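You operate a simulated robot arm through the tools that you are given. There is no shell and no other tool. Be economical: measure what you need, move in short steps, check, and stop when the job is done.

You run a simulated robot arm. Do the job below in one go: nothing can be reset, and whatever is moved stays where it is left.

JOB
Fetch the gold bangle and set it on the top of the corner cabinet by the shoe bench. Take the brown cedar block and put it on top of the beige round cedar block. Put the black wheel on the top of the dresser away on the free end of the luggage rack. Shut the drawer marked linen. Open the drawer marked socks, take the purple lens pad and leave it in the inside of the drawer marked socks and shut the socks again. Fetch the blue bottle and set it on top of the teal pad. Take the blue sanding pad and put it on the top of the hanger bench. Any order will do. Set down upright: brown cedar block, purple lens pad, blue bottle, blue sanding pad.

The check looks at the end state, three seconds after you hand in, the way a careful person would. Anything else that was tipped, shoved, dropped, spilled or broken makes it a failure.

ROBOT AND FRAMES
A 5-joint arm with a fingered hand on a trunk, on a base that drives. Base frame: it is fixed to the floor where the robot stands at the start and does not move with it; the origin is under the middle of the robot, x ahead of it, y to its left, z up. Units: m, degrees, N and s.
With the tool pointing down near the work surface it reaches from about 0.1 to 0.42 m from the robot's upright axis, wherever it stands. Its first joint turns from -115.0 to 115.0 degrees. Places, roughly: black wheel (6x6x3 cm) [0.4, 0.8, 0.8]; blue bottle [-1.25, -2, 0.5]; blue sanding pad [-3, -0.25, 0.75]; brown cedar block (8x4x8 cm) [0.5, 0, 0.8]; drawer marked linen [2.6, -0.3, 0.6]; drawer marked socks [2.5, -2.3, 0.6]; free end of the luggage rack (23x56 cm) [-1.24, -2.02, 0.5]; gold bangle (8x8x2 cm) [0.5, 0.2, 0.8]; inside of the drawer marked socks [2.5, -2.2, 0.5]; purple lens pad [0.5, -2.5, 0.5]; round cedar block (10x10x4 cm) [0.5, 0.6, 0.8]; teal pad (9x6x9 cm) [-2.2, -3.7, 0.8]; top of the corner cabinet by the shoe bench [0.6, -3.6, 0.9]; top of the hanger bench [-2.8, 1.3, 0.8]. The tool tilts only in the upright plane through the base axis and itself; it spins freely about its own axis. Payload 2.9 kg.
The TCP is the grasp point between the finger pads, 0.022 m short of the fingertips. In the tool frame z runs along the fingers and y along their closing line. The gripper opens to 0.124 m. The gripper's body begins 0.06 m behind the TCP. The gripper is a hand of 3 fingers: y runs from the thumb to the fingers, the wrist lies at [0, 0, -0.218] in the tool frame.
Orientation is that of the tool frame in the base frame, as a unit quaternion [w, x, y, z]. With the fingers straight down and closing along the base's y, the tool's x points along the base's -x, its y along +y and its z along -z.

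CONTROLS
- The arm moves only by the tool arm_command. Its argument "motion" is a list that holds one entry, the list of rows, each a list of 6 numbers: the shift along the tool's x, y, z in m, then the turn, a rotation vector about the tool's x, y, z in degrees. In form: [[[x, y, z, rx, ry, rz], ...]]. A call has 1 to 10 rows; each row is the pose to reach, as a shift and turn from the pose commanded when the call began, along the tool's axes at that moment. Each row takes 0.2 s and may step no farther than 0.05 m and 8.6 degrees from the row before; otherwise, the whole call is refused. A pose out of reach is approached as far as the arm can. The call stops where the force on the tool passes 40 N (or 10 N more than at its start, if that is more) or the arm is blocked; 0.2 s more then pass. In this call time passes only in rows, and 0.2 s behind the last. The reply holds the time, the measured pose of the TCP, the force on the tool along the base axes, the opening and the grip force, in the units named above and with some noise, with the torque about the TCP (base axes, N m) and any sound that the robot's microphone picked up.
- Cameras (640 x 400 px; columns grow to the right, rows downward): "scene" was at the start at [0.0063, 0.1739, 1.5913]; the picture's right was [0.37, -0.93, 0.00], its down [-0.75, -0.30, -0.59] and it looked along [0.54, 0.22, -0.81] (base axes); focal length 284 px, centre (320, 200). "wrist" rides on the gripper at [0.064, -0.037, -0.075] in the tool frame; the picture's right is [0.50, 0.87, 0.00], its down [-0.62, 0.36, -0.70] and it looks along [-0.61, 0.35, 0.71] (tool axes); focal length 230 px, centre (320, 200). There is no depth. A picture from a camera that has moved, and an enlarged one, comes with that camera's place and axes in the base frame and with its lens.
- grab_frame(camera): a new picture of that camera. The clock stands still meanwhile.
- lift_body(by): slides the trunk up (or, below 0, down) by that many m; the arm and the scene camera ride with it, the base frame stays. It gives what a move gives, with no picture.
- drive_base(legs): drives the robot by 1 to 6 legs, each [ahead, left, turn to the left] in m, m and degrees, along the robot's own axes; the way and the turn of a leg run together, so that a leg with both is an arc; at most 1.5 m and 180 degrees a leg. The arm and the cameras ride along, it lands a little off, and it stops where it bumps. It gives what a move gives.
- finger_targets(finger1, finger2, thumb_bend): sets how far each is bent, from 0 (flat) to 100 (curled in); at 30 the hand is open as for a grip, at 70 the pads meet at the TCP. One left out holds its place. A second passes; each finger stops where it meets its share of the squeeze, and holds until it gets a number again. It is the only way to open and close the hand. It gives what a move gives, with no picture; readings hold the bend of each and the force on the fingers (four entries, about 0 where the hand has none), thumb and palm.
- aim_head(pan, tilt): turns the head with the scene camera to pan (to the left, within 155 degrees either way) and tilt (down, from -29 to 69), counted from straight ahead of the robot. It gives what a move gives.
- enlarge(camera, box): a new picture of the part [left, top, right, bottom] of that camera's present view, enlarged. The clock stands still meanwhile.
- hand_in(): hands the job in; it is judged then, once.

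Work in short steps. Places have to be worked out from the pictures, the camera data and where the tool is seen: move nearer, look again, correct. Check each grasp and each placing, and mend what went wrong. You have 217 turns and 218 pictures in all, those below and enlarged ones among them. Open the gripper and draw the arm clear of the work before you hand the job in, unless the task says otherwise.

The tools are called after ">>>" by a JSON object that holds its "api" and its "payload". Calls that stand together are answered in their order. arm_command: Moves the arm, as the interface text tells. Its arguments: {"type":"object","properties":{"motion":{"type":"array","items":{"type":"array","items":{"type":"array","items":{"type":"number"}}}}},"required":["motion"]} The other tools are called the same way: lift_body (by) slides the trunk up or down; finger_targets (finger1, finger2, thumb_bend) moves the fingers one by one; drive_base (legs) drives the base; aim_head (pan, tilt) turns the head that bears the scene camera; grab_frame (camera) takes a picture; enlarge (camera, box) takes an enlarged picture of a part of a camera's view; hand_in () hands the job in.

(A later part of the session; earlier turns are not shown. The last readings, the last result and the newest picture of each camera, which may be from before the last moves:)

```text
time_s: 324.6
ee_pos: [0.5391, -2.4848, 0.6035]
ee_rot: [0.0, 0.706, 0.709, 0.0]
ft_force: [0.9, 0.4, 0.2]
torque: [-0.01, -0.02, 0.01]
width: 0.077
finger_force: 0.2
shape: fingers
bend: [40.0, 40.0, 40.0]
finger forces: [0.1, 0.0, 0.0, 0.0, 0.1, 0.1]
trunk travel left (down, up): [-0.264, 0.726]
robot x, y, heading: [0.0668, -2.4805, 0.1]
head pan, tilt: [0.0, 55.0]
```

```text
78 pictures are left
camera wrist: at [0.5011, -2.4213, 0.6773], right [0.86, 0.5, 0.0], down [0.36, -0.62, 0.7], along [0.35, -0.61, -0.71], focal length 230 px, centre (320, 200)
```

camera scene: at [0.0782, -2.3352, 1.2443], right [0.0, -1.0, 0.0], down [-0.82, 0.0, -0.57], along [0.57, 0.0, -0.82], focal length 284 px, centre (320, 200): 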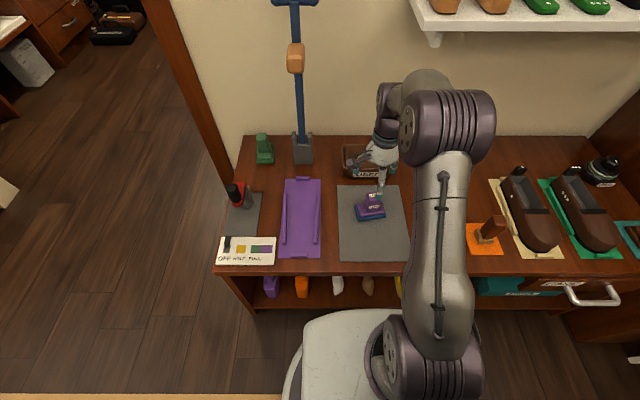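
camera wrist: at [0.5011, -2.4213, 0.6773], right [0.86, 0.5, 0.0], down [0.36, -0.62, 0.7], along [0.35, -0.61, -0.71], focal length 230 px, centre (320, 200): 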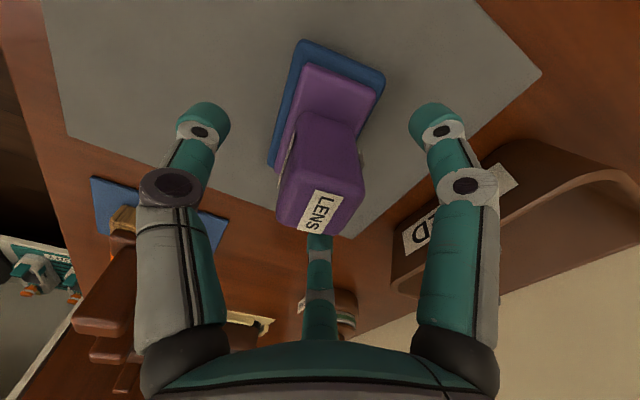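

The handle is centred; its top seems at z≈0.60. I lower 2 cm to z≈0.584 and close.

>>> {"api": "lift_body", "payload": {"by": -0.02}}

>>> {"api": "finger_targets", "payload": {"finger1": 70, "finger2": 70, "thumb_bend": 70}}

>>> {"api": "grab_frame", "payload": {"camera": "wrist"}}

```text
time_s: 325.3
ee_pos: [0.5396, -2.4842, 0.5828]
ee_rot: [0.0, 0.705, 0.709, 0.0]
ft_force: [-0.7, 0.3, 0.2]
torque: [0.03, -0.01, -0.02]
width: 0.077
finger_force: 0.1
shape: fingers
bend: [40.0, 40.0, 40.0]
finger forces: [0.0, 0.0, 0.0, 0.0, 0.0, 0.0]
trunk travel left (down, up): [-0.244, 0.746]
robot x, y, heading: [0.0718, -2.48, 0.2]
head pan, tilt: [0.0, 55.0]
```

```text
time_s: 326.3
ee_pos: [0.5388, -2.4852, 0.584]
ee_rot: [-0.001, 0.705, 0.709, 0.0]
ft_force: [0.1, -0.4, 0.3]
torque: [0.01, -0.01, 0.0]
width: 0.0235
finger_force: 11.4
shape: fingers
bend: [59.0, 58.0, 62.0]
finger forces: [6.3, 7.8, 0.1, 0.1, 8.8, 0.0]
trunk travel left (down, up): [-0.244, 0.746]
robot x, y, heading: [0.0713, -2.4795, 0.1]
head pan, tilt: [0.0, 55.0]
```

```text
77 pictures are left
camera wrist: at [0.5012, -2.4212, 0.6572], right [0.86, 0.5, 0.0], down [0.36, -0.62, 0.7], along [0.35, -0.61, -0.71], focal length 230 px, centre (320, 200)
```

wrist: 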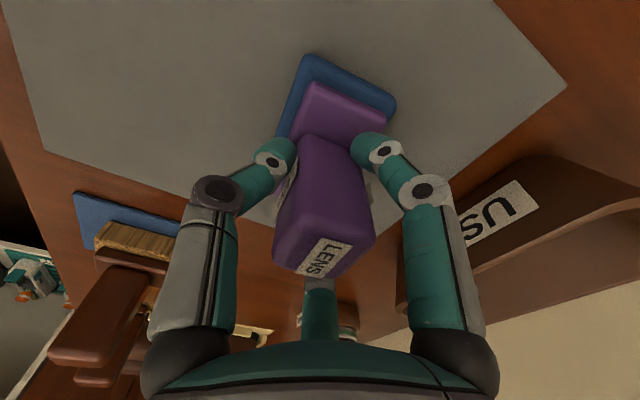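

Gripped (6, 8, 9 N). I lift and check.

>>> {"api": "lift_body", "payload": {"by": 0.38}}

>>> {"api": "grab_frame", "payload": {"camera": "wrist"}}

```text
time_s: 329.9
ee_pos: [0.5396, -2.4863, 0.9639]
ee_rot: [0.0, 0.705, 0.709, -0.001]
ft_force: [0.3, 0.3, -2.3]
torque: [-0.03, -0.01, 0.0]
width: 0.0232
finger_force: 11.4
shape: fingers
bend: [59.0, 58.0, 63.0]
finger forces: [6.1, 7.7, 0.0, 0.0, 8.5, 0.0]
trunk travel left (down, up): [-0.624, 0.366]
robot x, y, heading: [0.0685, -2.4825, 0.2]
head pan, tilt: [0.0, 55.0]
```

```text
76 pictures are left
camera wrist: at [0.5013, -2.4212, 1.0372], right [0.86, 0.5, 0.0], down [0.36, -0.62, 0.7], along [0.35, -0.61, -0.71], focal length 230 px, centre (320, 200)
```

wrist: 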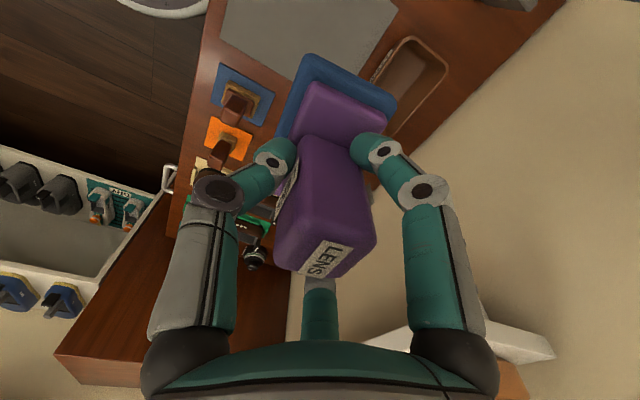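

Held well. I pull the arm in, leave the bench and go back into the closet, facing the socks drawer.

>>> {"api": "arm_command", "payload": {"motion": [[[0, -0.045, 0, 0, 0, 0], [0, -0.09, 0, 0, 0, 0]]]}}

>>> {"api": "drive_base", "payload": {"legs": [[-0.15, 0, 0], [0, 1.25, 0], [0, 0, -90], [0, 1.3, 0], [0, 1.2, 0]]}}

>>> {"api": "aim_head", "payload": {"pan": 0, "tilt": 50}}

>>> {"api": "grab_frame", "payload": {"camera": "scene"}}

```text
time_s: 330.5
ee_pos: [0.4485, -2.4842, 0.9624]
ee_rot: [0.0, 0.705, 0.709, 0.0]
ft_force: [0.5, 0.5, -1.0]
torque: [-0.04, -0.03, 0.06]
width: 0.0229
finger_force: 11.7
shape: fingers
bend: [59.0, 58.0, 63.0]
finger forces: [6.0, 7.9, 0.0, 0.0, 8.5, 0.0]
trunk travel left (down, up): [-0.624, 0.366]
robot x, y, heading: [0.0682, -2.4823, 0.4]
head pan, tilt: [0.0, 55.0]
```

```text
time_s: 353.4
ee_pos: [2.3645, -1.6431, 0.9623]
ee_rot: [0.0, 1.0, -0.017, 0.0]
ft_force: [0.2, -0.1, -1.5]
torque: [-0.03, 0.0, 0.01]
width: 0.0221
finger_force: 10.9
shape: fingers
bend: [59.0, 58.0, 63.0]
finger forces: [6.1, 7.9, 0.0, 0.0, 7.9, 0.1]
trunk travel left (down, up): [-0.624, 0.366]
robot x, y, heading: [2.3833, -1.2597, -92.3]
head pan, tilt: [0.0, 55.0]
```

```text
time_s: 354.1
ee_pos: [2.3635, -1.6432, 0.9634]
ee_rot: [-0.001, 1.0, -0.018, 0.0]
ft_force: [0.5, 0.0, -0.9]
torque: [0.04, 0.0, 0.03]
width: 0.0221
finger_force: 10.8
shape: fingers
bend: [59.0, 58.0, 63.0]
finger forces: [6.1, 7.9, 0.1, 0.1, 8.0, 0.0]
trunk travel left (down, up): [-0.624, 0.366]
robot x, y, heading: [2.3798, -1.2598, -92.0]
head pan, tilt: [0.0, 50.0]
```

```text
75 pictures are left
camera scene: at [2.5253, -1.2814, 1.5208], right [-1.0, 0.04, 0.0], down [0.03, 0.77, -0.64], along [-0.02, -0.64, -0.77], focal length 284 px, centre (320, 200)
```

scene: 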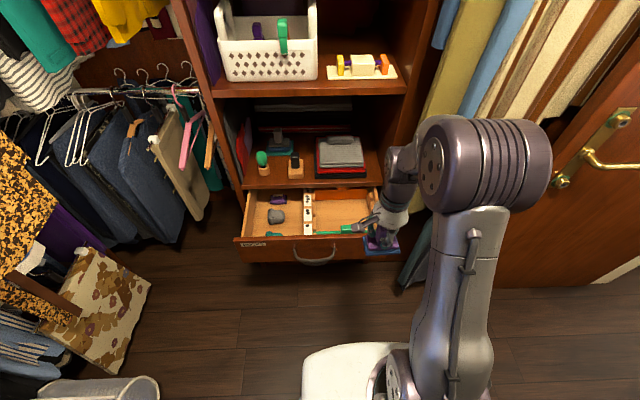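

The drawer's right compartment (x≈2.27–2.52) is free. I square up, drive 20 cm closer and extend over (2.395, −1.972).

>>> {"api": "drive_base", "payload": {"legs": [[0, 0.02, 2], [0.2, 0, 0]]}}

>>> {"api": "grab_frame", "payload": {"camera": "scene"}}

```text
time_s: 356.1
ee_pos: [2.3967, -1.8461, 0.963]
ee_rot: [0.0, 1.0, 0.0, 0.0]
ft_force: [-0.1, 0.0, -0.3]
torque: [0.03, -0.02, 0.01]
width: 0.0222
finger_force: 10.8
shape: fingers
bend: [59.0, 58.0, 63.0]
finger forces: [6.1, 7.9, 0.0, 0.1, 8.0, 0.0]
trunk travel left (down, up): [-0.624, 0.366]
robot x, y, heading: [2.4003, -1.4617, -90.1]
head pan, tilt: [0.0, 50.0]
```

```text
74 pictures are left
camera scene: at [2.5457, -1.4804, 1.5208], right [-1.0, 0.0, 0.0], down [0.0, 0.77, -0.64], along [0.0, -0.64, -0.77], focal length 284 px, centre (320, 200)
```

scene: 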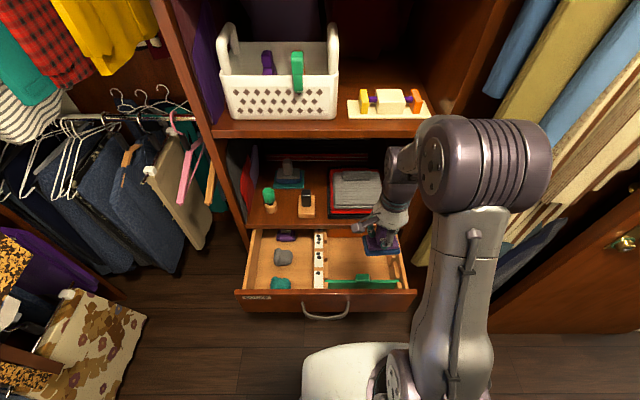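

I extend to (2.388, −1.972) and lower toward the drawer floor, then check.

>>> {"api": "arm_command", "payload": {"motion": [[[-0.003, 0.042, 0, 0, 0, 0], [-0.006, 0.084, 0, 0, 0, 0], [-0.009, 0.126, 0, 0, 0, 0]]]}}

>>> {"api": "lift_body", "payload": {"by": -0.18}}

>>> {"api": "grab_frame", "payload": {"camera": "wrist"}}

>>> {"api": "enlarge", "payload": {"camera": "scene", "box": [240, 150, 480, 300]}}

```text
time_s: 356.9
ee_pos: [2.3871, -1.9738, 0.9631]
ee_rot: [-0.002, 1.0, 0.0, 0.0]
ft_force: [-0.3, 0.7, -0.6]
torque: [0.01, -0.03, 0.04]
width: 0.0221
finger_force: 10.9
shape: fingers
bend: [59.0, 58.0, 63.0]
finger forces: [6.4, 7.8, 0.1, 0.0, 8.0, 0.0]
trunk travel left (down, up): [-0.624, 0.366]
robot x, y, heading: [2.4006, -1.4607, -90.1]
head pan, tilt: [0.0, 50.0]
```

```text
time_s: 358.9
ee_pos: [2.3867, -1.9726, 0.7853]
ee_rot: [0.0, 1.0, 0.0, 0.001]
ft_force: [-0.2, 0.3, -0.6]
torque: [-0.01, 0.05, 0.0]
width: 0.022
finger_force: 11.4
shape: fingers
bend: [59.0, 58.0, 63.0]
finger forces: [6.2, 7.8, 0.1, 0.0, 8.0, 0.0]
trunk travel left (down, up): [-0.444, 0.546]
robot x, y, heading: [2.4025, -1.4634, -90.1]
head pan, tilt: [0.0, 50.0]
```

```text
73 pictures are left
camera wrist: at [2.451, -1.936, 0.8578], right [0.5, -0.87, 0.0], down [-0.62, -0.36, 0.7], along [-0.61, -0.35, -0.71], focal length 230 px, centre (320, 200)
```

wrist: 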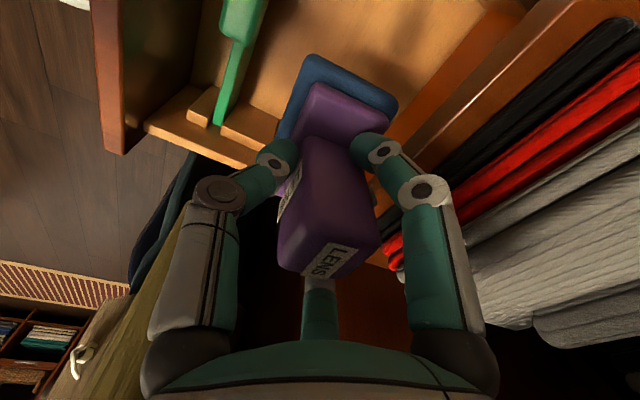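

```text
2.67 times, centred on (360, 225) of scene
camera zoom: at [2.5457, -1.4793, 1.3408], right [-1.0, 0.0, 0.0], down [0.0, 0.77, -0.64], along [0.0, -0.64, -0.77], focal length 758 px, centre (213, 133)
```

zoom: 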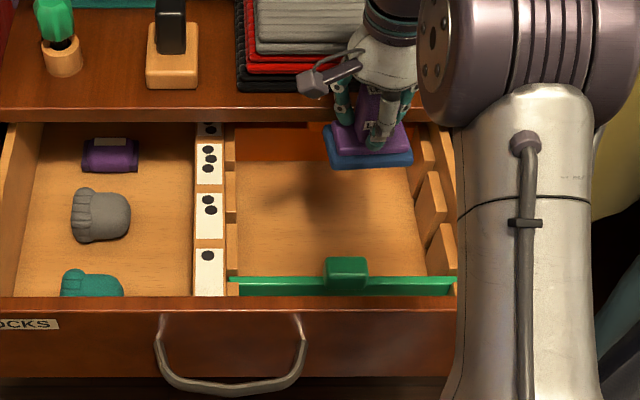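

The free floor lies right under the pad, clear of the green rod and slats. I lower 13 cm, then in small steps to contact.

>>> {"api": "lift_body", "payload": {"by": -0.13}}

>>> {"api": "enlarge", "payload": {"camera": "scene", "box": [240, 110, 480, 260]}}

```text
time_s: 360.5
ee_pos: [2.3875, -1.9728, 0.6545]
ee_rot: [0.001, 1.0, 0.0, 0.0]
ft_force: [0.1, -0.1, -1.8]
torque: [0.01, 0.02, 0.0]
width: 0.0219
finger_force: 10.9
shape: fingers
bend: [59.0, 58.0, 63.0]
finger forces: [6.2, 7.7, 0.0, 0.1, 8.0, 0.0]
trunk travel left (down, up): [-0.314, 0.676]
robot x, y, heading: [2.4061, -1.466, -90.0]
head pan, tilt: [0.0, 50.0]
```

```text
2.67 times, centred on (360, 185) of scene
camera zoom: at [2.5457, -1.4792, 1.2108], right [-1.0, 0.0, 0.0], down [0.0, 0.77, -0.64], along [0.0, -0.64, -0.77], focal length 758 px, centre (213, 240)
```

zoom: 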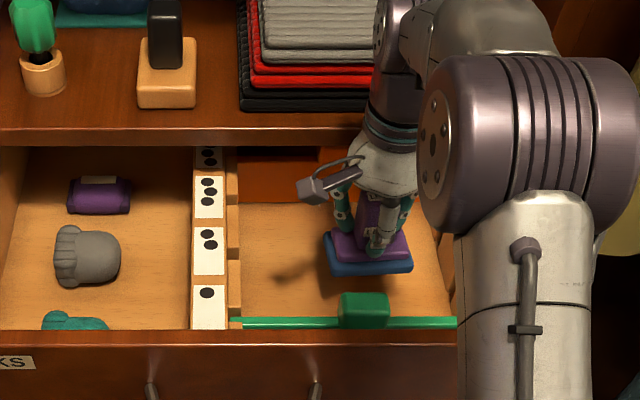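

Still ~4 cm up, everything clear. Lowering further.

>>> {"api": "lift_body", "payload": {"by": -0.025}}

>>> {"api": "lift_body", "payload": {"by": -0.008}}

>>> {"api": "enlarge", "payload": {"camera": "scene", "box": [240, 110, 480, 260]}}

```text
time_s: 361.2
ee_pos: [2.3877, -1.9733, 0.6309]
ee_rot: [0.0, 1.0, 0.0, 0.0]
ft_force: [0.6, -0.2, -1.1]
torque: [0.0, -0.03, -0.01]
width: 0.0222
finger_force: 11.0
shape: fingers
bend: [59.0, 58.0, 63.0]
finger forces: [6.2, 7.8, 0.1, 0.1, 8.0, 0.1]
trunk travel left (down, up): [-0.289, 0.701]
robot x, y, heading: [2.4035, -1.4646, -90.4]
head pan, tilt: [0.0, 50.0]
```

```text
time_s: 361.8
ee_pos: [2.3873, -1.9726, 0.6202]
ee_rot: [0.0, 1.0, 0.001, 0.0]
ft_force: [0.4, -0.2, -2.4]
torque: [0.04, 0.01, 0.0]
width: 0.0219
finger_force: 11.2
shape: fingers
bend: [59.0, 58.0, 63.0]
finger forces: [6.3, 7.8, 0.0, 0.0, 8.0, 0.0]
trunk travel left (down, up): [-0.281, 0.709]
robot x, y, heading: [2.4026, -1.4648, -90.1]
head pan, tilt: [0.0, 50.0]
```

```text
2.67 times, centred on (360, 185) of scene
camera zoom: at [2.5457, -1.4792, 1.1778], right [-1.0, 0.0, 0.0], down [0.0, 0.77, -0.64], along [0.0, -0.64, -0.77], focal length 758 px, centre (213, 240)
```

zoom: 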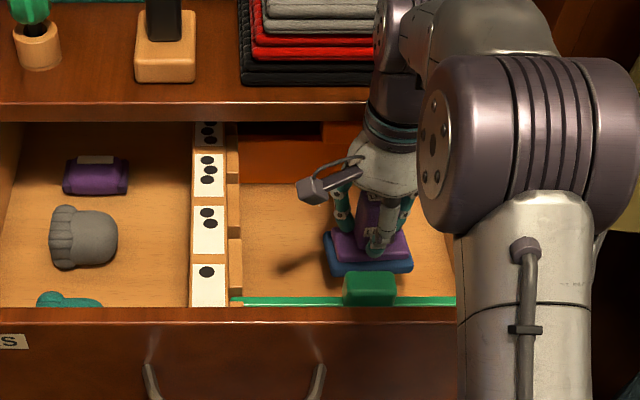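

I nudge 8 mm away from the green knob and continue down.

>>> {"api": "arm_command", "payload": {"motion": [[[0, 0.008, 0, 0, 0, 0]]]}}

>>> {"api": "lift_body", "payload": {"by": -0.008}}

>>> {"api": "lift_body", "payload": {"by": -0.006}}

>>> {"api": "lift_body", "payload": {"by": -0.004}}

```text
time_s: 362.1
ee_pos: [2.3883, -1.9817, 0.6217]
ee_rot: [0.0, 1.0, 0.0, 0.0]
ft_force: [0.2, 0.7, -1.3]
torque: [-0.02, 0.03, -0.02]
width: 0.0221
finger_force: 11.3
shape: fingers
bend: [59.0, 58.0, 63.0]
finger forces: [6.3, 7.8, 0.1, 0.0, 8.0, 0.1]
trunk travel left (down, up): [-0.281, 0.709]
robot x, y, heading: [2.4002, -1.4616, -90.2]
head pan, tilt: [0.0, 50.0]
```

```text
time_s: 362.7
ee_pos: [2.3875, -1.9796, 0.6135]
ee_rot: [0.0, 1.0, 0.001, 0.0]
ft_force: [0.9, 0.2, -0.9]
torque: [0.0, 0.02, 0.02]
width: 0.0221
finger_force: 11.0
shape: fingers
bend: [59.0, 58.0, 63.0]
finger forces: [6.4, 7.8, 0.0, 0.0, 8.0, 0.1]
trunk travel left (down, up): [-0.273, 0.717]
robot x, y, heading: [2.4049, -1.4664, -90.3]
head pan, tilt: [0.0, 50.0]
```

```text
time_s: 363.3
ee_pos: [2.3877, -1.9802, 0.6086]
ee_rot: [-0.001, 1.0, -0.001, 0.0]
ft_force: [0.0, -0.4, -0.1]
torque: [-0.02, 0.01, -0.01]
width: 0.0219
finger_force: 10.8
shape: fingers
bend: [59.0, 58.0, 63.0]
finger forces: [6.3, 7.8, 0.0, 0.0, 8.0, 0.1]
trunk travel left (down, up): [-0.267, 0.723]
robot x, y, heading: [2.404, -1.4643, -90.1]
head pan, tilt: [0.0, 50.0]
```

```text
time_s: 363.8
ee_pos: [2.3875, -1.9801, 0.6035]
ee_rot: [0.0, 1.0, 0.001, 0.001]
ft_force: [-0.7, 0.3, -0.8]
torque: [-0.03, 0.0, -0.01]
width: 0.0224
finger_force: 10.9
shape: fingers
bend: [59.0, 58.0, 63.0]
finger forces: [6.3, 7.8, 0.0, 0.0, 8.0, 0.0]
trunk travel left (down, up): [-0.263, 0.727]
robot x, y, heading: [2.4036, -1.4612, -90.2]
head pan, tilt: [0.0, 50.0]
```

>>> {"api": "lift_body", "payload": {"by": -0.006}}

>>> {"api": "lift_body", "payload": {"by": -0.005}}

>>> {"api": "lift_body", "payload": {"by": -0.004}}

>>> {"api": "enlarge", "payload": {"camera": "scene", "box": [240, 110, 480, 260]}}

```text
time_s: 364.4
ee_pos: [2.3869, -1.9806, 0.598]
ee_rot: [0.001, 1.0, 0.0, 0.0]
ft_force: [-0.1, -0.7, -0.6]
torque: [-0.01, -0.01, 0.0]
width: 0.0219
finger_force: 10.9
shape: fingers
bend: [59.0, 58.0, 63.0]
finger forces: [6.3, 7.8, 0.0, 0.0, 8.0, 0.0]
trunk travel left (down, up): [-0.257, 0.733]
robot x, y, heading: [2.4024, -1.4634, -90.1]
head pan, tilt: [0.0, 50.0]
```

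```text
time_s: 364.9
ee_pos: [2.3886, -1.9806, 0.5912]
ee_rot: [0.0, 1.0, -0.001, 0.0]
ft_force: [-0.1, -0.3, -1.0]
torque: [-0.02, 0.0, -0.06]
width: 0.022
finger_force: 11.1
shape: fingers
bend: [59.0, 58.0, 63.0]
finger forces: [6.2, 7.8, 0.0, 0.0, 8.0, 0.0]
trunk travel left (down, up): [-0.252, 0.738]
robot x, y, heading: [2.4028, -1.4621, -90.2]
head pan, tilt: [0.0, 50.0]
```

```text
time_s: 365.4
ee_pos: [2.3882, -1.9805, 0.5875]
ee_rot: [0.0, 1.0, 0.0, 0.0]
ft_force: [0.4, 0.0, -0.1]
torque: [-0.01, 0.01, 0.01]
width: 0.022
finger_force: 11.7
shape: fingers
bend: [59.0, 58.0, 63.0]
finger forces: [6.5, 7.8, 0.0, 0.0, 8.0, 0.1]
trunk travel left (down, up): [-0.248, 0.742]
robot x, y, heading: [2.3987, -1.4614, -89.9]
head pan, tilt: [0.0, 50.0]
```

```text
2.67 times, centred on (360, 185) of scene
camera zoom: at [2.5458, -1.4792, 1.1448], right [-1.0, 0.0, 0.0], down [0.0, 0.77, -0.64], along [0.0, -0.64, -0.77], focal length 758 px, centre (213, 240)
```

zoom: 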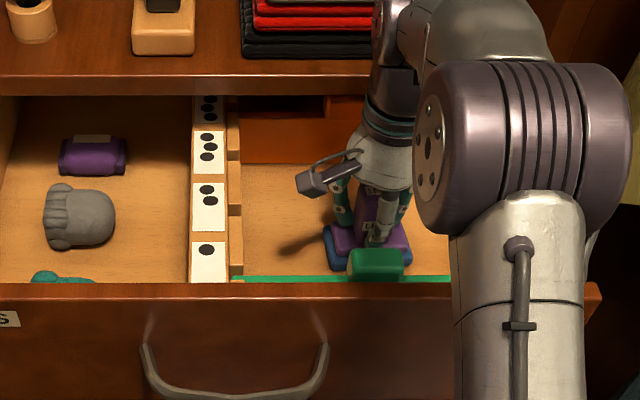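

Almost down. I go on in 3–4 mm steps.

>>> {"api": "lift_body", "payload": {"by": -0.004}}

>>> {"api": "lift_body", "payload": {"by": -0.004}}

```text
time_s: 365.9
ee_pos: [2.3869, -1.98, 0.5868]
ee_rot: [0.002, 1.0, 0.0, 0.001]
ft_force: [-0.5, 2.2, 12.7]
torque: [-0.01, 0.05, -0.01]
width: 0.0213
finger_force: 13.5
shape: fingers
bend: [59.0, 58.0, 64.0]
finger forces: [7.8, 9.3, 0.0, 0.1, 9.2, 0.1]
trunk travel left (down, up): [-0.244, 0.746]
robot x, y, heading: [2.3998, -1.4645, -90.3]
head pan, tilt: [0.0, 50.0]
```

```text
time_s: 366.5
ee_pos: [2.3883, -1.979, 0.5852]
ee_rot: [0.004, 1.0, 0.0, 0.0]
ft_force: [0.0, -1.4, 37.5]
torque: [-0.37, 0.12, -0.02]
width: 0.0206
finger_force: 23.6
shape: fingers
bend: [59.0, 57.0, 65.0]
finger forces: [16.2, 21.0, 0.0, 0.0, 10.0, 0.0]
trunk travel left (down, up): [-0.24, 0.75]
robot x, y, heading: [2.4047, -1.4626, -90.3]
head pan, tilt: [0.0, 50.0]
```

Contact. I relieve 4 mm and release.

>>> {"api": "lift_body", "payload": {"by": 0.005}}

>>> {"api": "finger_targets", "payload": {"finger1": 42, "finger2": 42, "thumb_bend": 45}}

>>> {"api": "lift_body", "payload": {"by": 0.2}}

>>> {"api": "grab_frame", "payload": {"camera": "wrist"}}

>>> {"api": "enlarge", "payload": {"camera": "scene", "box": [240, 150, 480, 300]}}

```text
time_s: 367.0
ee_pos: [2.3886, -1.9792, 0.5847]
ee_rot: [-0.001, 1.0, 0.0, 0.0]
ft_force: [0.2, 2.3, 11.8]
torque: [-0.05, 0.01, 0.01]
width: 0.0208
finger_force: 12.3
shape: fingers
bend: [59.0, 58.0, 65.0]
finger forces: [7.8, 9.0, 0.0, 0.1, 9.0, 0.1]
trunk travel left (down, up): [-0.245, 0.745]
robot x, y, heading: [2.4019, -1.4633, -90.1]
head pan, tilt: [0.0, 50.0]
```

```text
time_s: 368.0
ee_pos: [2.3887, -1.9805, 0.5853]
ee_rot: [0.0, 1.0, 0.0, 0.0]
ft_force: [-1.2, -0.6, -0.3]
torque: [0.04, 0.01, 0.0]
width: 0.0672
finger_force: 0.1
shape: fingers
bend: [42.0, 42.0, 45.0]
finger forces: [0.0, 0.0, 0.0, 0.0, 0.1, 0.1]
trunk travel left (down, up): [-0.245, 0.745]
robot x, y, heading: [2.4039, -1.4632, -90.2]
head pan, tilt: [0.0, 50.0]
```

```text
time_s: 370.2
ee_pos: [2.3875, -1.9804, 0.785]
ee_rot: [0.0, 1.0, 0.0, 0.001]
ft_force: [-0.4, 0.0, 0.8]
torque: [0.02, -0.02, 0.0]
width: 0.067
finger_force: 0.1
shape: fingers
bend: [42.0, 42.0, 45.0]
finger forces: [0.0, 0.1, 0.0, 0.1, 0.1, 0.0]
trunk travel left (down, up): [-0.445, 0.545]
robot x, y, heading: [2.4, -1.4632, -90.4]
head pan, tilt: [0.0, 50.0]
```

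```text
68 pictures are left
camera wrist: at [2.4511, -1.944, 0.8587], right [0.5, -0.87, 0.0], down [-0.62, -0.36, 0.7], along [-0.61, -0.35, -0.71], focal length 230 px, centre (320, 200)
```

wrist: 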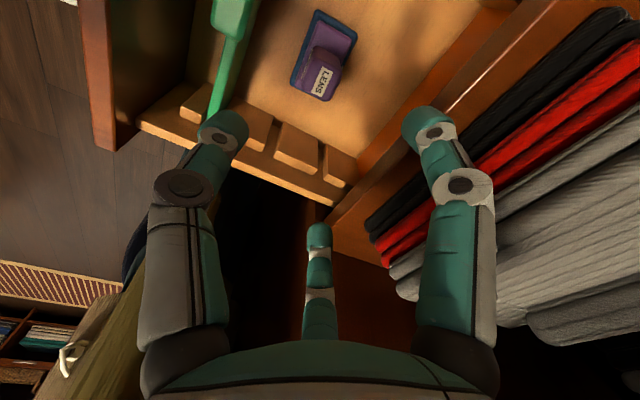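

```text
2.67 times, centred on (360, 225) of scene
camera zoom: at [2.5458, -1.4793, 1.3418], right [-1.0, 0.0, 0.0], down [0.0, 0.77, -0.64], along [0.0, -0.64, -0.77], focal length 758 px, centre (213, 133)
```

zoom: 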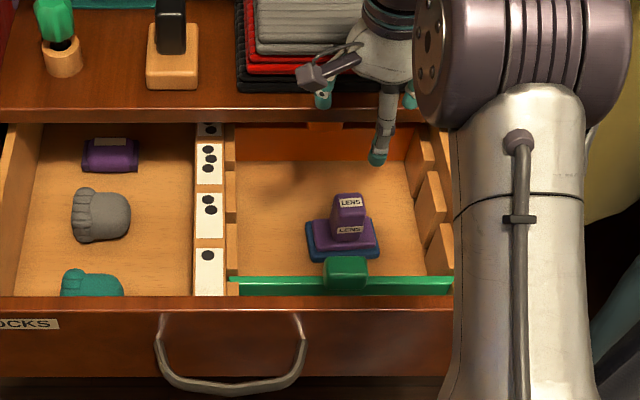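

The lens pad stands upright in the compartment. Now I withdraw, make a fist, and line up with the handle to shut the drawer.

>>> {"api": "drive_base", "payload": {"legs": [[-0.2, 0, 0], [0, 0.135, 0.2]]}}

>>> {"api": "finger_targets", "payload": {"finger1": 70, "finger2": 70, "thumb_bend": 70}}

>>> {"api": "arm_command", "payload": {"motion": [[[0, -0.045, 0, 0, 0, 0], [0, -0.09, 0, 0, 0, 0], [0, -0.12, 0, 0, 0, 0]]]}}

>>> {"api": "lift_body", "payload": {"by": -0.2}}

>>> {"api": "enlarge", "payload": {"camera": "scene", "box": [200, 110, 440, 260]}}

```text
time_s: 372.7
ee_pos: [2.5245, -1.7868, 0.7858]
ee_rot: [0.001, 1.0, 0.001, -0.001]
ft_force: [0.3, -0.2, -0.3]
torque: [-0.01, 0.03, -0.01]
width: 0.067
finger_force: 0.1
shape: fingers
bend: [42.0, 42.0, 45.0]
finger forces: [0.0, 0.0, 0.0, 0.1, 0.0, 0.0]
trunk travel left (down, up): [-0.445, 0.545]
robot x, y, heading: [2.5368, -1.2684, -90.1]
head pan, tilt: [0.0, 50.0]
```

```text
time_s: 373.7
ee_pos: [2.5263, -1.7867, 0.7852]
ee_rot: [0.0, 1.0, 0.001, -0.001]
ft_force: [0.9, 0.4, 0.0]
torque: [-0.03, -0.02, -0.04]
width: 0.0
finger_force: 0.0
shape: fingers
bend: [69.0, 69.0, 70.0]
finger forces: [0.0, 0.0, 0.0, 0.0, 0.1, 0.0]
trunk travel left (down, up): [-0.445, 0.545]
robot x, y, heading: [2.539, -1.2716, -90.0]
head pan, tilt: [0.0, 50.0]
```

```text
time_s: 374.5
ee_pos: [2.5253, -1.6653, 0.7859]
ee_rot: [0.0, 1.0, 0.001, 0.0]
ft_force: [-0.7, -0.3, 0.0]
torque: [0.0, 0.02, -0.02]
width: 0.0
finger_force: 0.0
shape: fingers
bend: [69.0, 69.0, 70.0]
finger forces: [0.0, 0.0, 0.0, 0.1, 0.0, 0.0]
trunk travel left (down, up): [-0.445, 0.545]
robot x, y, heading: [2.5399, -1.2697, -90.3]
head pan, tilt: [0.0, 50.0]
```

```text
time_s: 376.6
ee_pos: [2.5262, -1.6663, 0.5862]
ee_rot: [0.0, 1.0, 0.002, 0.0]
ft_force: [-0.1, 0.0, 0.5]
torque: [0.01, 0.0, 0.0]
width: 0.0002
finger_force: 0.1
shape: fingers
bend: [69.0, 69.0, 70.0]
finger forces: [0.1, 0.0, 0.0, 0.0, 0.0, 0.0]
trunk travel left (down, up): [-0.245, 0.745]
robot x, y, heading: [2.5412, -1.2646, -89.9]
head pan, tilt: [0.0, 50.0]
```

```text
2.67 times, centred on (320, 185) of scene
camera zoom: at [2.6817, -1.2836, 1.1418], right [-1.0, 0.0, 0.0], down [0.0, 0.77, -0.64], along [0.0, -0.64, -0.77], focal length 758 px, centre (320, 240)
```

zoom: 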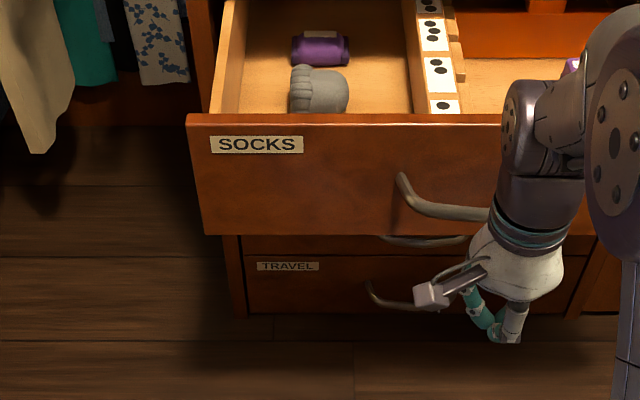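

I push by driving forward in stages.

>>> {"api": "drive_base", "payload": {"legs": [[0.2, 0, 0]]}}

>>> {"api": "drive_base", "payload": {"legs": [[0.1, 0, 0]]}}

>>> {"api": "enlarge", "payload": {"camera": "scene", "box": [200, 110, 440, 260]}}

```text
time_s: 378.2
ee_pos: [2.5215, -1.8632, 0.5859]
ee_rot: [-0.001, 1.0, -0.002, 0.0]
ft_force: [0.0, -0.5, -0.3]
torque: [-0.04, -0.01, 0.01]
width: 0.0
finger_force: 0.0
shape: fingers
bend: [69.0, 69.0, 70.0]
finger forces: [0.1, 0.0, 0.0, 0.0, 0.0, 0.0]
trunk travel left (down, up): [-0.245, 0.745]
robot x, y, heading: [2.539, -1.4658, -90.2]
head pan, tilt: [0.0, 50.0]
```

```text
time_s: 379.4
ee_pos: [2.52, -1.9645, 0.5866]
ee_rot: [0.001, 1.0, -0.002, 0.001]
ft_force: [0.4, 0.0, 0.6]
torque: [-0.02, 0.01, 0.01]
width: 0.0001
finger_force: 0.0
shape: fingers
bend: [69.0, 69.0, 70.0]
finger forces: [0.0, 0.0, 0.0, 0.0, 0.0, 0.0]
trunk travel left (down, up): [-0.245, 0.745]
robot x, y, heading: [2.5384, -1.5638, -90.5]
head pan, tilt: [0.0, 50.0]
```

```text
2.67 times, centred on (320, 185) of scene
camera zoom: at [2.6801, -1.5828, 1.1418], right [-1.0, 0.01, 0.0], down [0.01, 0.77, -0.64], along [-0.01, -0.64, -0.77], focal length 758 px, centre (320, 240)
```

zoom: 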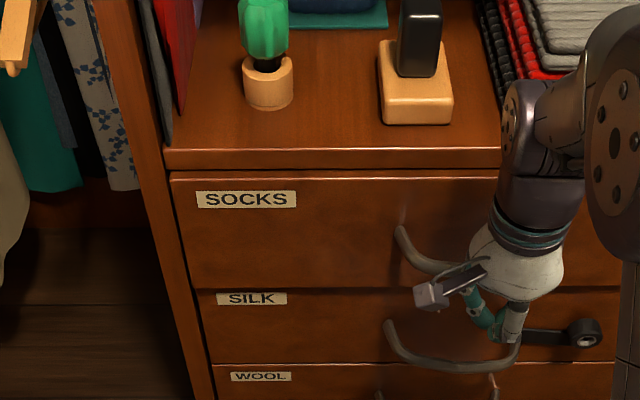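

Almost shut; about 2–3 cm remain. I push on gently with the arm until it stops.

>>> {"api": "arm_command", "payload": {"motion": [[[0, 0.012, 0, 0, 0, 0], [0, 0.024, 0, 0, 0, 0], [0, 0.036, 0, 0, 0, 0], [0, 0.046, 0, 0, 0, 0]]]}}

>>> {"api": "enlarge", "payload": {"camera": "scene", "box": [200, 110, 440, 260]}}

```text
time_s: 380.0
ee_pos: [2.5206, -1.9789, 0.5861]
ee_rot: [-0.011, 1.0, -0.001, 0.0]
ft_force: [0.8, 20.2, 15.0]
torque: [-0.82, -0.08, 0.16]
width: 0.0003
finger_force: 12.3
shape: fingers
bend: [70.0, 70.0, 70.0]
finger forces: [15.1, 9.5, 0.0, 0.0, 0.0, 0.1]
trunk travel left (down, up): [-0.245, 0.745]
robot x, y, heading: [2.5394, -1.5672, -90.5]
head pan, tilt: [0.0, 50.0]
stopped in row 3: the force on the tool passed its limit at 53 N (the readings are from after the stop); the commanded pose is now the measured one
```

```text
2.67 times, centred on (320, 185) of scene
camera zoom: at [2.6804, -1.5776, 1.1422], right [-1.0, 0.01, 0.0], down [0.01, 0.76, -0.65], along [-0.01, -0.65, -0.76], focal length 758 px, centre (320, 240)
```

zoom: 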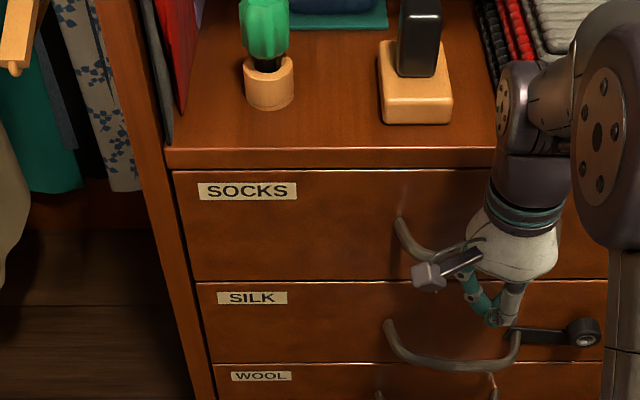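

A hard stop at 53 N. I back off and zoom to verify that it is flush.

>>> {"api": "drive_base", "payload": {"legs": [[-0.2, 0, 0]]}}

>>> {"api": "aim_head", "payload": {"pan": 10, "tilt": 40}}

>>> {"api": "enlarge", "payload": {"camera": "scene", "box": [260, 150, 500, 300]}}

```text
time_s: 381.6
ee_pos: [2.5202, -1.7835, 0.5824]
ee_rot: [-0.01, 1.0, -0.004, 0.001]
ft_force: [0.2, 0.1, -0.3]
torque: [-0.02, -0.01, -0.04]
width: 0.0
finger_force: 0.1
shape: fingers
bend: [69.0, 69.0, 70.0]
finger forces: [0.0, 0.0, 0.0, 0.0, 0.1, 0.0]
trunk travel left (down, up): [-0.245, 0.745]
robot x, y, heading: [2.5363, -1.3649, -90.9]
head pan, tilt: [0.0, 50.0]
```

```text
time_s: 382.3
ee_pos: [2.5205, -1.7846, 0.5845]
ee_rot: [-0.011, 1.0, -0.004, 0.0]
ft_force: [0.5, 0.0, 0.9]
torque: [-0.02, 0.0, 0.02]
width: 0.0
finger_force: 0.1
shape: fingers
bend: [69.0, 69.0, 70.0]
finger forces: [0.0, 0.0, 0.0, 0.0, 0.1, 0.0]
trunk travel left (down, up): [-0.245, 0.745]
robot x, y, heading: [2.5363, -1.3669, -90.7]
head pan, tilt: [10.0, 40.0]
```

```text
2.67 times, centred on (380, 225) of scene
camera zoom: at [2.6969, -1.3921, 1.1559], right [-0.99, -0.16, 0.0], down [-0.1, 0.64, -0.77], along [0.12, -0.76, -0.64], focal length 758 px, centre (160, 133)
```

zoom: 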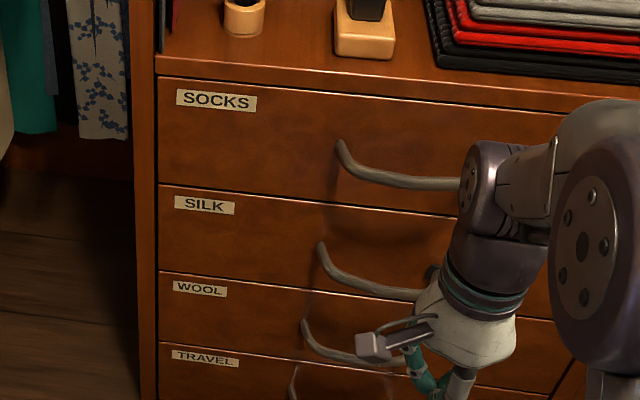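

SOCKS is shut and flush. Now the gold bangle: raise the arm, leave the closet and drive to the dresser at y≈0.19.

>>> {"api": "lift_body", "payload": {"by": 0.4}}

>>> {"api": "finger_targets", "payload": {"finger1": 30, "finger2": 30, "thumb_bend": 30}}

>>> {"api": "drive_base", "payload": {"legs": [[0.05, 0, 0.7], [0, -1.35, 0], [0, -1.35, 0], [0, 0, 90], [0, 1.45, 0]]}}

>>> {"api": "aim_head", "payload": {"pan": 0, "tilt": 55}}

>>> {"api": "grab_frame", "payload": {"camera": "scene"}}

```text
time_s: 386.1
ee_pos: [2.5203, -1.7863, 0.9843]
ee_rot: [-0.011, 1.0, -0.004, 0.0]
ft_force: [0.0, -0.2, -0.1]
torque: [0.0, -0.02, 0.0]
width: 0.0
finger_force: 0.1
shape: fingers
bend: [69.0, 69.0, 70.0]
finger forces: [0.0, 0.1, 0.0, 0.0, 0.0, 0.1]
trunk travel left (down, up): [-0.645, 0.345]
robot x, y, heading: [2.543, -1.3721, -90.8]
head pan, tilt: [10.0, 40.0]
```

```text
time_s: 387.1
ee_pos: [2.5202, -1.7837, 0.9844]
ee_rot: [-0.011, 1.0, -0.004, 0.0]
ft_force: [0.1, 0.1, -0.9]
torque: [0.0, 0.01, 0.04]
width: 0.104
finger_force: 0.1
shape: fingers
bend: [30.0, 30.0, 30.0]
finger forces: [0.1, 0.0, 0.0, 0.0, 0.1, 0.0]
trunk travel left (down, up): [-0.645, 0.345]
robot x, y, heading: [2.5401, -1.3692, -90.7]
head pan, tilt: [10.0, 40.0]
```

```text
time_s: 391.6
ee_pos: [1.8176, -1.8351, 0.9847]
ee_rot: [-0.009, 1.0, 0.011, -0.001]
ft_force: [14.2, 3.4, 0.8]
torque: [-0.59, 0.17, 0.65]
width: 0.1037
finger_force: 11.0
shape: fingers
bend: [30.0, 39.0, 30.0]
finger forces: [0.0, 14.4, 0.0, 0.0, 0.0, 7.6]
trunk travel left (down, up): [-0.645, 0.345]
robot x, y, heading: [1.8238, -1.4185, -89.8]
head pan, tilt: [10.0, 40.0]
stopped in leg 2: the force on the tool passed its limit at 52 N (the readings are from after the stop); the commanded pose is now the measured one
```

```text
time_s: 392.4
ee_pos: [1.8171, -1.8351, 0.9844]
ee_rot: [-0.009, 1.0, 0.011, -0.002]
ft_force: [21.4, 3.3, 2.1]
torque: [-0.76, 0.34, 0.95]
width: 0.1036
finger_force: 15.0
shape: fingers
bend: [30.0, 39.0, 30.0]
finger forces: [0.0, 20.2, 0.0, 0.1, 0.0, 9.6]
trunk travel left (down, up): [-0.645, 0.345]
robot x, y, heading: [1.8189, -1.4222, -89.8]
head pan, tilt: [0.0, 55.0]
```

```text
62 pictures are left
camera scene: at [1.9715, -1.4288, 1.5347], right [-1.0, 0.0, 0.0], down [-0.01, 0.82, -0.57], along [0.0, -0.57, -0.82], focal length 284 px, centre (320, 200)
```

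scene: 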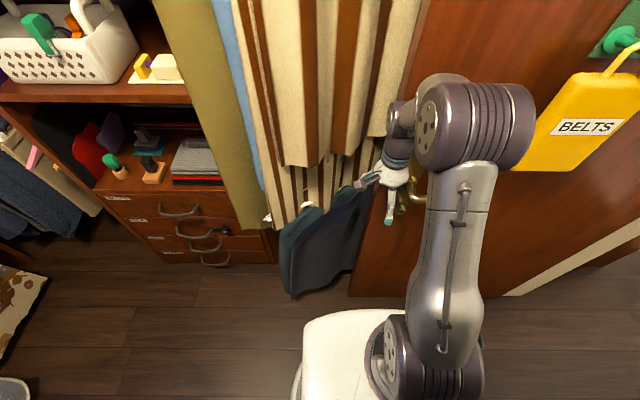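

The hand caught the door handle (I had come 5 cm too near). I move back off, draw the arm in, and step away from the door before passing.

>>> {"api": "drive_base", "payload": {"legs": [[0, 0.08, 0], [-0.15, 0, 0]]}}

>>> {"api": "arm_command", "payload": {"motion": [[[0, -0.045, 0, 0, 0, 0], [0, -0.09, 0, 0, 0, 0]]]}}

>>> {"api": "enlarge", "payload": {"camera": "scene", "box": [240, 0, 640, 250]}}

```text
time_s: 394.4
ee_pos: [1.8937, -1.6861, 0.9849]
ee_rot: [-0.01, 1.0, 0.011, -0.001]
ft_force: [0.2, -0.1, -0.4]
torque: [0.0, 0.01, -0.01]
width: 0.104
finger_force: 0.0
shape: fingers
bend: [30.0, 30.0, 30.0]
finger forces: [0.0, 0.0, 0.0, 0.0, 0.1, 0.0]
trunk travel left (down, up): [-0.645, 0.345]
robot x, y, heading: [1.9005, -1.2723, -89.6]
head pan, tilt: [0.0, 55.0]
```

```text
time_s: 395.0
ee_pos: [1.8943, -1.5949, 0.9868]
ee_rot: [-0.01, 1.0, 0.011, 0.001]
ft_force: [-0.5, -0.1, 0.0]
torque: [0.03, 0.01, 0.03]
width: 0.1037
finger_force: 0.0
shape: fingers
bend: [30.0, 30.0, 30.0]
finger forces: [0.0, 0.0, 0.0, 0.0, 0.1, 0.0]
trunk travel left (down, up): [-0.645, 0.345]
robot x, y, heading: [1.9008, -1.2697, -89.8]
head pan, tilt: [0.0, 55.0]
```

```text
1.60 times, centred on (440, 125) of scene
camera zoom: at [2.0449, -1.279, 1.5353], right [-1.0, -0.01, 0.0], down [-0.01, 0.82, -0.57], along [0.0, -0.57, -0.82], focal length 455 px, centre (128, 320)
```

zoom: 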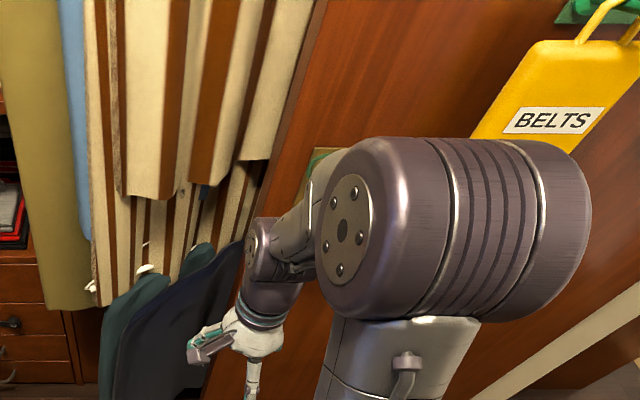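

The door looks unchanged. I drive out along y≈−1.27 with the arm drawn in, then on to the dresser.

>>> {"api": "drive_base", "payload": {"legs": [[0, -1.0, 0], [0, -1.0, 0], [0, 0, 90], [0, 1.45, 0]]}}

>>> {"api": "aim_head", "payload": {"pan": 0, "tilt": 55}}

>>> {"api": "grab_frame", "payload": {"camera": "scene"}}

```text
time_s: 415.4
ee_pos: [0.2597, 0.1256, 0.9871]
ee_rot: [-0.008, 0.704, 0.71, -0.007]
ft_force: [-0.1, -1.2, -0.7]
torque: [-0.01, -0.04, 0.0]
width: 0.1039
finger_force: 0.1
shape: fingers
bend: [30.0, 30.0, 30.0]
finger forces: [0.0, 0.0, 0.0, 0.0, 0.0, 0.0]
trunk travel left (down, up): [-0.645, 0.345]
robot x, y, heading: [-0.066, 0.1406, -0.5]
head pan, tilt: [0.0, 55.0]
```

```text
time_s: 416.0
ee_pos: [0.2594, 0.1243, 0.9864]
ee_rot: [-0.008, 0.704, 0.71, -0.006]
ft_force: [-0.8, -0.1, 0.5]
torque: [-0.01, -0.03, -0.04]
width: 0.1037
finger_force: 0.1
shape: fingers
bend: [30.0, 30.0, 30.0]
finger forces: [0.0, 0.0, 0.1, 0.1, 0.0, 0.0]
trunk travel left (down, up): [-0.645, 0.345]
robot x, y, heading: [-0.0666, 0.1354, -0.4]
head pan, tilt: [0.0, 55.0]
```

```text
60 pictures are left
camera scene: at [-0.0541, 0.2839, 1.5353], right [-0.01, -1.0, 0.0], down [-0.82, 0.01, -0.57], along [0.57, 0.0, -0.82], focal length 284 px, centre (320, 200)
```

scene: 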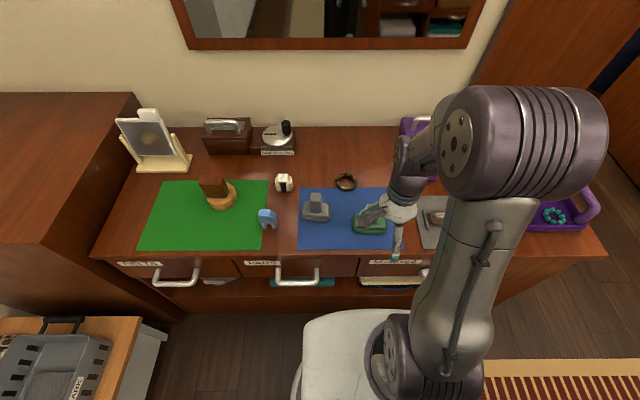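

The bangle is at ≈(0.538, 0.197). I drive in, extend over it, and lower for a look.

>>> {"api": "drive_base", "payload": {"legs": [[0.09, 0.06, 0.5]]}}

>>> {"api": "arm_command", "payload": {"motion": [[[0.0, 0.045, 0, 0, 0, 0], [0.002, 0.09, 0, 0, 0, 0], [0.004, 0.135, 0, 0, 0, 0], [0.006, 0.175, 0, 0, 0, 0]]]}}

>>> {"api": "lift_body", "payload": {"by": -0.12}}

>>> {"api": "grab_frame", "payload": {"camera": "wrist"}}

```text
time_s: 417.2
ee_pos: [0.3522, 0.1875, 0.9859]
ee_rot: [-0.007, 0.701, 0.713, -0.007]
ft_force: [-0.6, 0.7, -0.4]
torque: [-0.06, 0.06, 0.01]
width: 0.1037
finger_force: 0.1
shape: fingers
bend: [30.0, 30.0, 30.0]
finger forces: [0.0, 0.1, 0.0, 0.0, 0.0, 0.2]
trunk travel left (down, up): [-0.645, 0.345]
robot x, y, heading: [0.0307, 0.1966, 0.1]
head pan, tilt: [0.0, 55.0]
```

```text
time_s: 418.2
ee_pos: [0.5283, 0.1991, 0.9833]
ee_rot: [-0.008, 0.701, 0.713, -0.008]
ft_force: [-0.6, -0.2, -0.6]
torque: [0.01, 0.01, -0.01]
width: 0.1038
finger_force: 0.0
shape: fingers
bend: [30.0, 30.0, 30.0]
finger forces: [0.0, 0.0, 0.0, 0.0, 0.1, 0.1]
trunk travel left (down, up): [-0.645, 0.345]
robot x, y, heading: [0.0234, 0.1991, 0.3]
head pan, tilt: [0.0, 55.0]
```

```text
time_s: 419.7
ee_pos: [0.5266, 0.1987, 0.8639]
ee_rot: [-0.008, 0.701, 0.713, -0.007]
ft_force: [0.2, 1.2, -0.3]
torque: [0.01, 0.01, 0.04]
width: 0.104
finger_force: 0.2
shape: fingers
bend: [30.0, 30.0, 30.0]
finger forces: [0.0, 0.1, 0.0, 0.1, 0.0, 0.1]
trunk travel left (down, up): [-0.525, 0.465]
robot x, y, heading: [0.0244, 0.1995, -0.1]
head pan, tilt: [0.0, 55.0]
```

```text
59 pictures are left
camera wrist: at [0.4907, 0.2621, 0.9385], right [0.86, 0.52, -0.02], down [0.38, -0.61, 0.69], along [0.35, -0.6, -0.72], focal length 230 px, centre (320, 200)
```

wrist: 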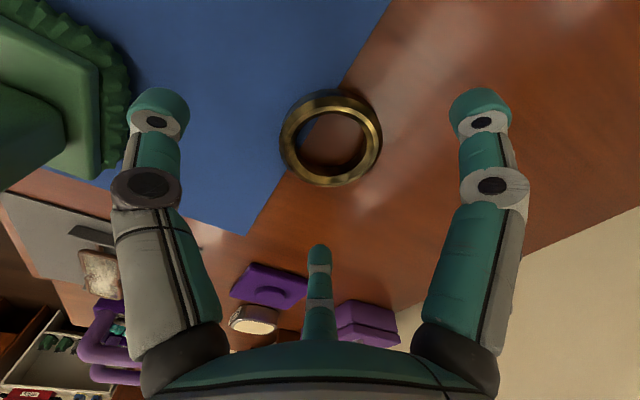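

Ring centre ≈(0.539, 0.194). I correct and lower to z≈0.812.

>>> {"api": "arm_command", "payload": {"motion": [[[-0.005, 0.012, 0, 0, 0, 0]]]}}

>>> {"api": "lift_body", "payload": {"by": -0.051}}

>>> {"api": "grab_frame", "payload": {"camera": "wrist"}}

```text
time_s: 420.1
ee_pos: [0.5397, 0.1954, 0.8652]
ee_rot: [-0.007, 0.701, 0.713, -0.008]
ft_force: [-0.3, 0.7, -0.2]
torque: [-0.01, -0.02, -0.02]
width: 0.1037
finger_force: 0.1
shape: fingers
bend: [30.0, 30.0, 30.0]
finger forces: [0.1, 0.0, 0.1, 0.0, 0.1, 0.1]
trunk travel left (down, up): [-0.525, 0.465]
robot x, y, heading: [0.0266, 0.1988, -0.0]
head pan, tilt: [0.0, 55.0]
```

```text
time_s: 421.1
ee_pos: [0.5397, 0.1949, 0.8148]
ee_rot: [-0.008, 0.701, 0.713, -0.007]
ft_force: [0.2, -0.1, -0.2]
torque: [-0.02, 0.01, 0.0]
width: 0.1037
finger_force: 0.2
shape: fingers
bend: [30.0, 30.0, 30.0]
finger forces: [0.0, 0.0, 0.0, 0.0, 0.0, 0.0]
trunk travel left (down, up): [-0.474, 0.516]
robot x, y, heading: [0.0284, 0.1953, 0.1]
head pan, tilt: [0.0, 55.0]
```

```text
58 pictures are left
camera wrist: at [0.5029, 0.2584, 0.888], right [0.86, 0.51, -0.02], down [0.38, -0.61, 0.69], along [0.35, -0.6, -0.72], focal length 230 px, centre (320, 200)
```

wrist: 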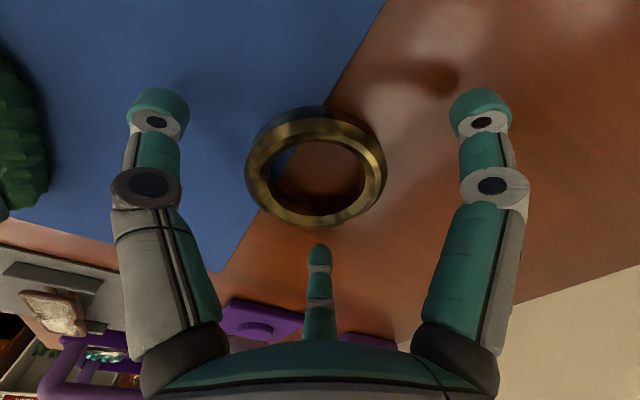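

Well centred. Closing on the ring.

>>> {"api": "finger_targets", "payload": {"finger1": 60, "finger2": 60, "thumb_bend": 60}}

>>> {"api": "grab_frame", "payload": {"camera": "wrist"}}

```text
time_s: 422.1
ee_pos: [0.5403, 0.1956, 0.8142]
ee_rot: [-0.008, 0.701, 0.713, -0.008]
ft_force: [-0.6, -0.7, 1.5]
torque: [0.0, 0.03, -0.02]
width: 0.053
finger_force: 13.4
shape: fingers
bend: [49.0, 47.0, 51.0]
finger forces: [6.8, 8.7, 0.0, 0.1, 11.1, 0.0]
trunk travel left (down, up): [-0.474, 0.516]
robot x, y, heading: [0.0263, 0.1965, -0.1]
head pan, tilt: [0.0, 55.0]
```

```text
57 pictures are left
camera wrist: at [0.5027, 0.2585, 0.8881], right [0.86, 0.51, -0.02], down [0.38, -0.61, 0.69], along [0.35, -0.6, -0.72], focal length 230 px, centre (320, 200)
```

wrist: 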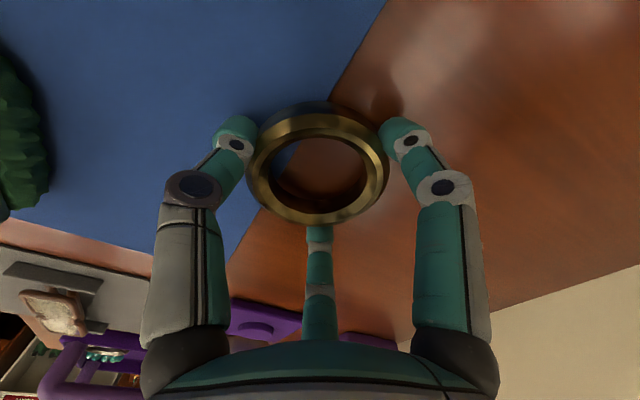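

Held by all three (7, 9, 11 N). I lift and check.

>>> {"api": "lift_body", "payload": {"by": 0.18}}

>>> {"api": "grab_frame", "payload": {"camera": "wrist"}}

```text
time_s: 424.1
ee_pos: [0.5405, 0.1948, 0.994]
ee_rot: [-0.008, 0.701, 0.713, -0.007]
ft_force: [-0.1, 0.7, -1.1]
torque: [-0.02, 0.0, 0.0]
width: 0.0525
finger_force: 13.4
shape: fingers
bend: [49.0, 47.0, 51.0]
finger forces: [6.7, 8.8, 0.0, 0.1, 10.8, 0.0]
trunk travel left (down, up): [-0.654, 0.336]
robot x, y, heading: [0.0273, 0.1977, 0.2]
head pan, tilt: [0.0, 55.0]
```

```text
56 pictures are left
camera wrist: at [0.5032, 0.2585, 1.0678], right [0.86, 0.51, -0.02], down [0.38, -0.61, 0.69], along [0.35, -0.6, -0.72], focal length 230 px, centre (320, 200)
```

wrist: 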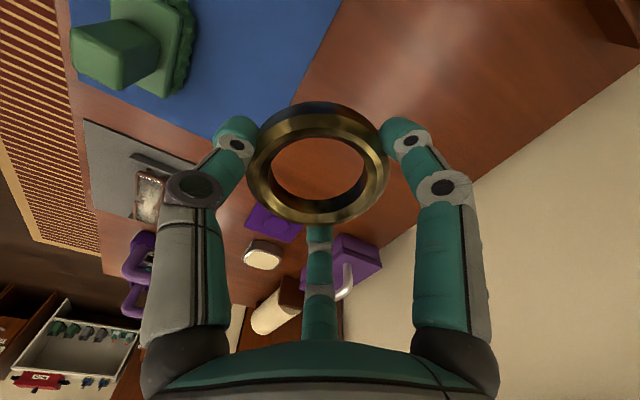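

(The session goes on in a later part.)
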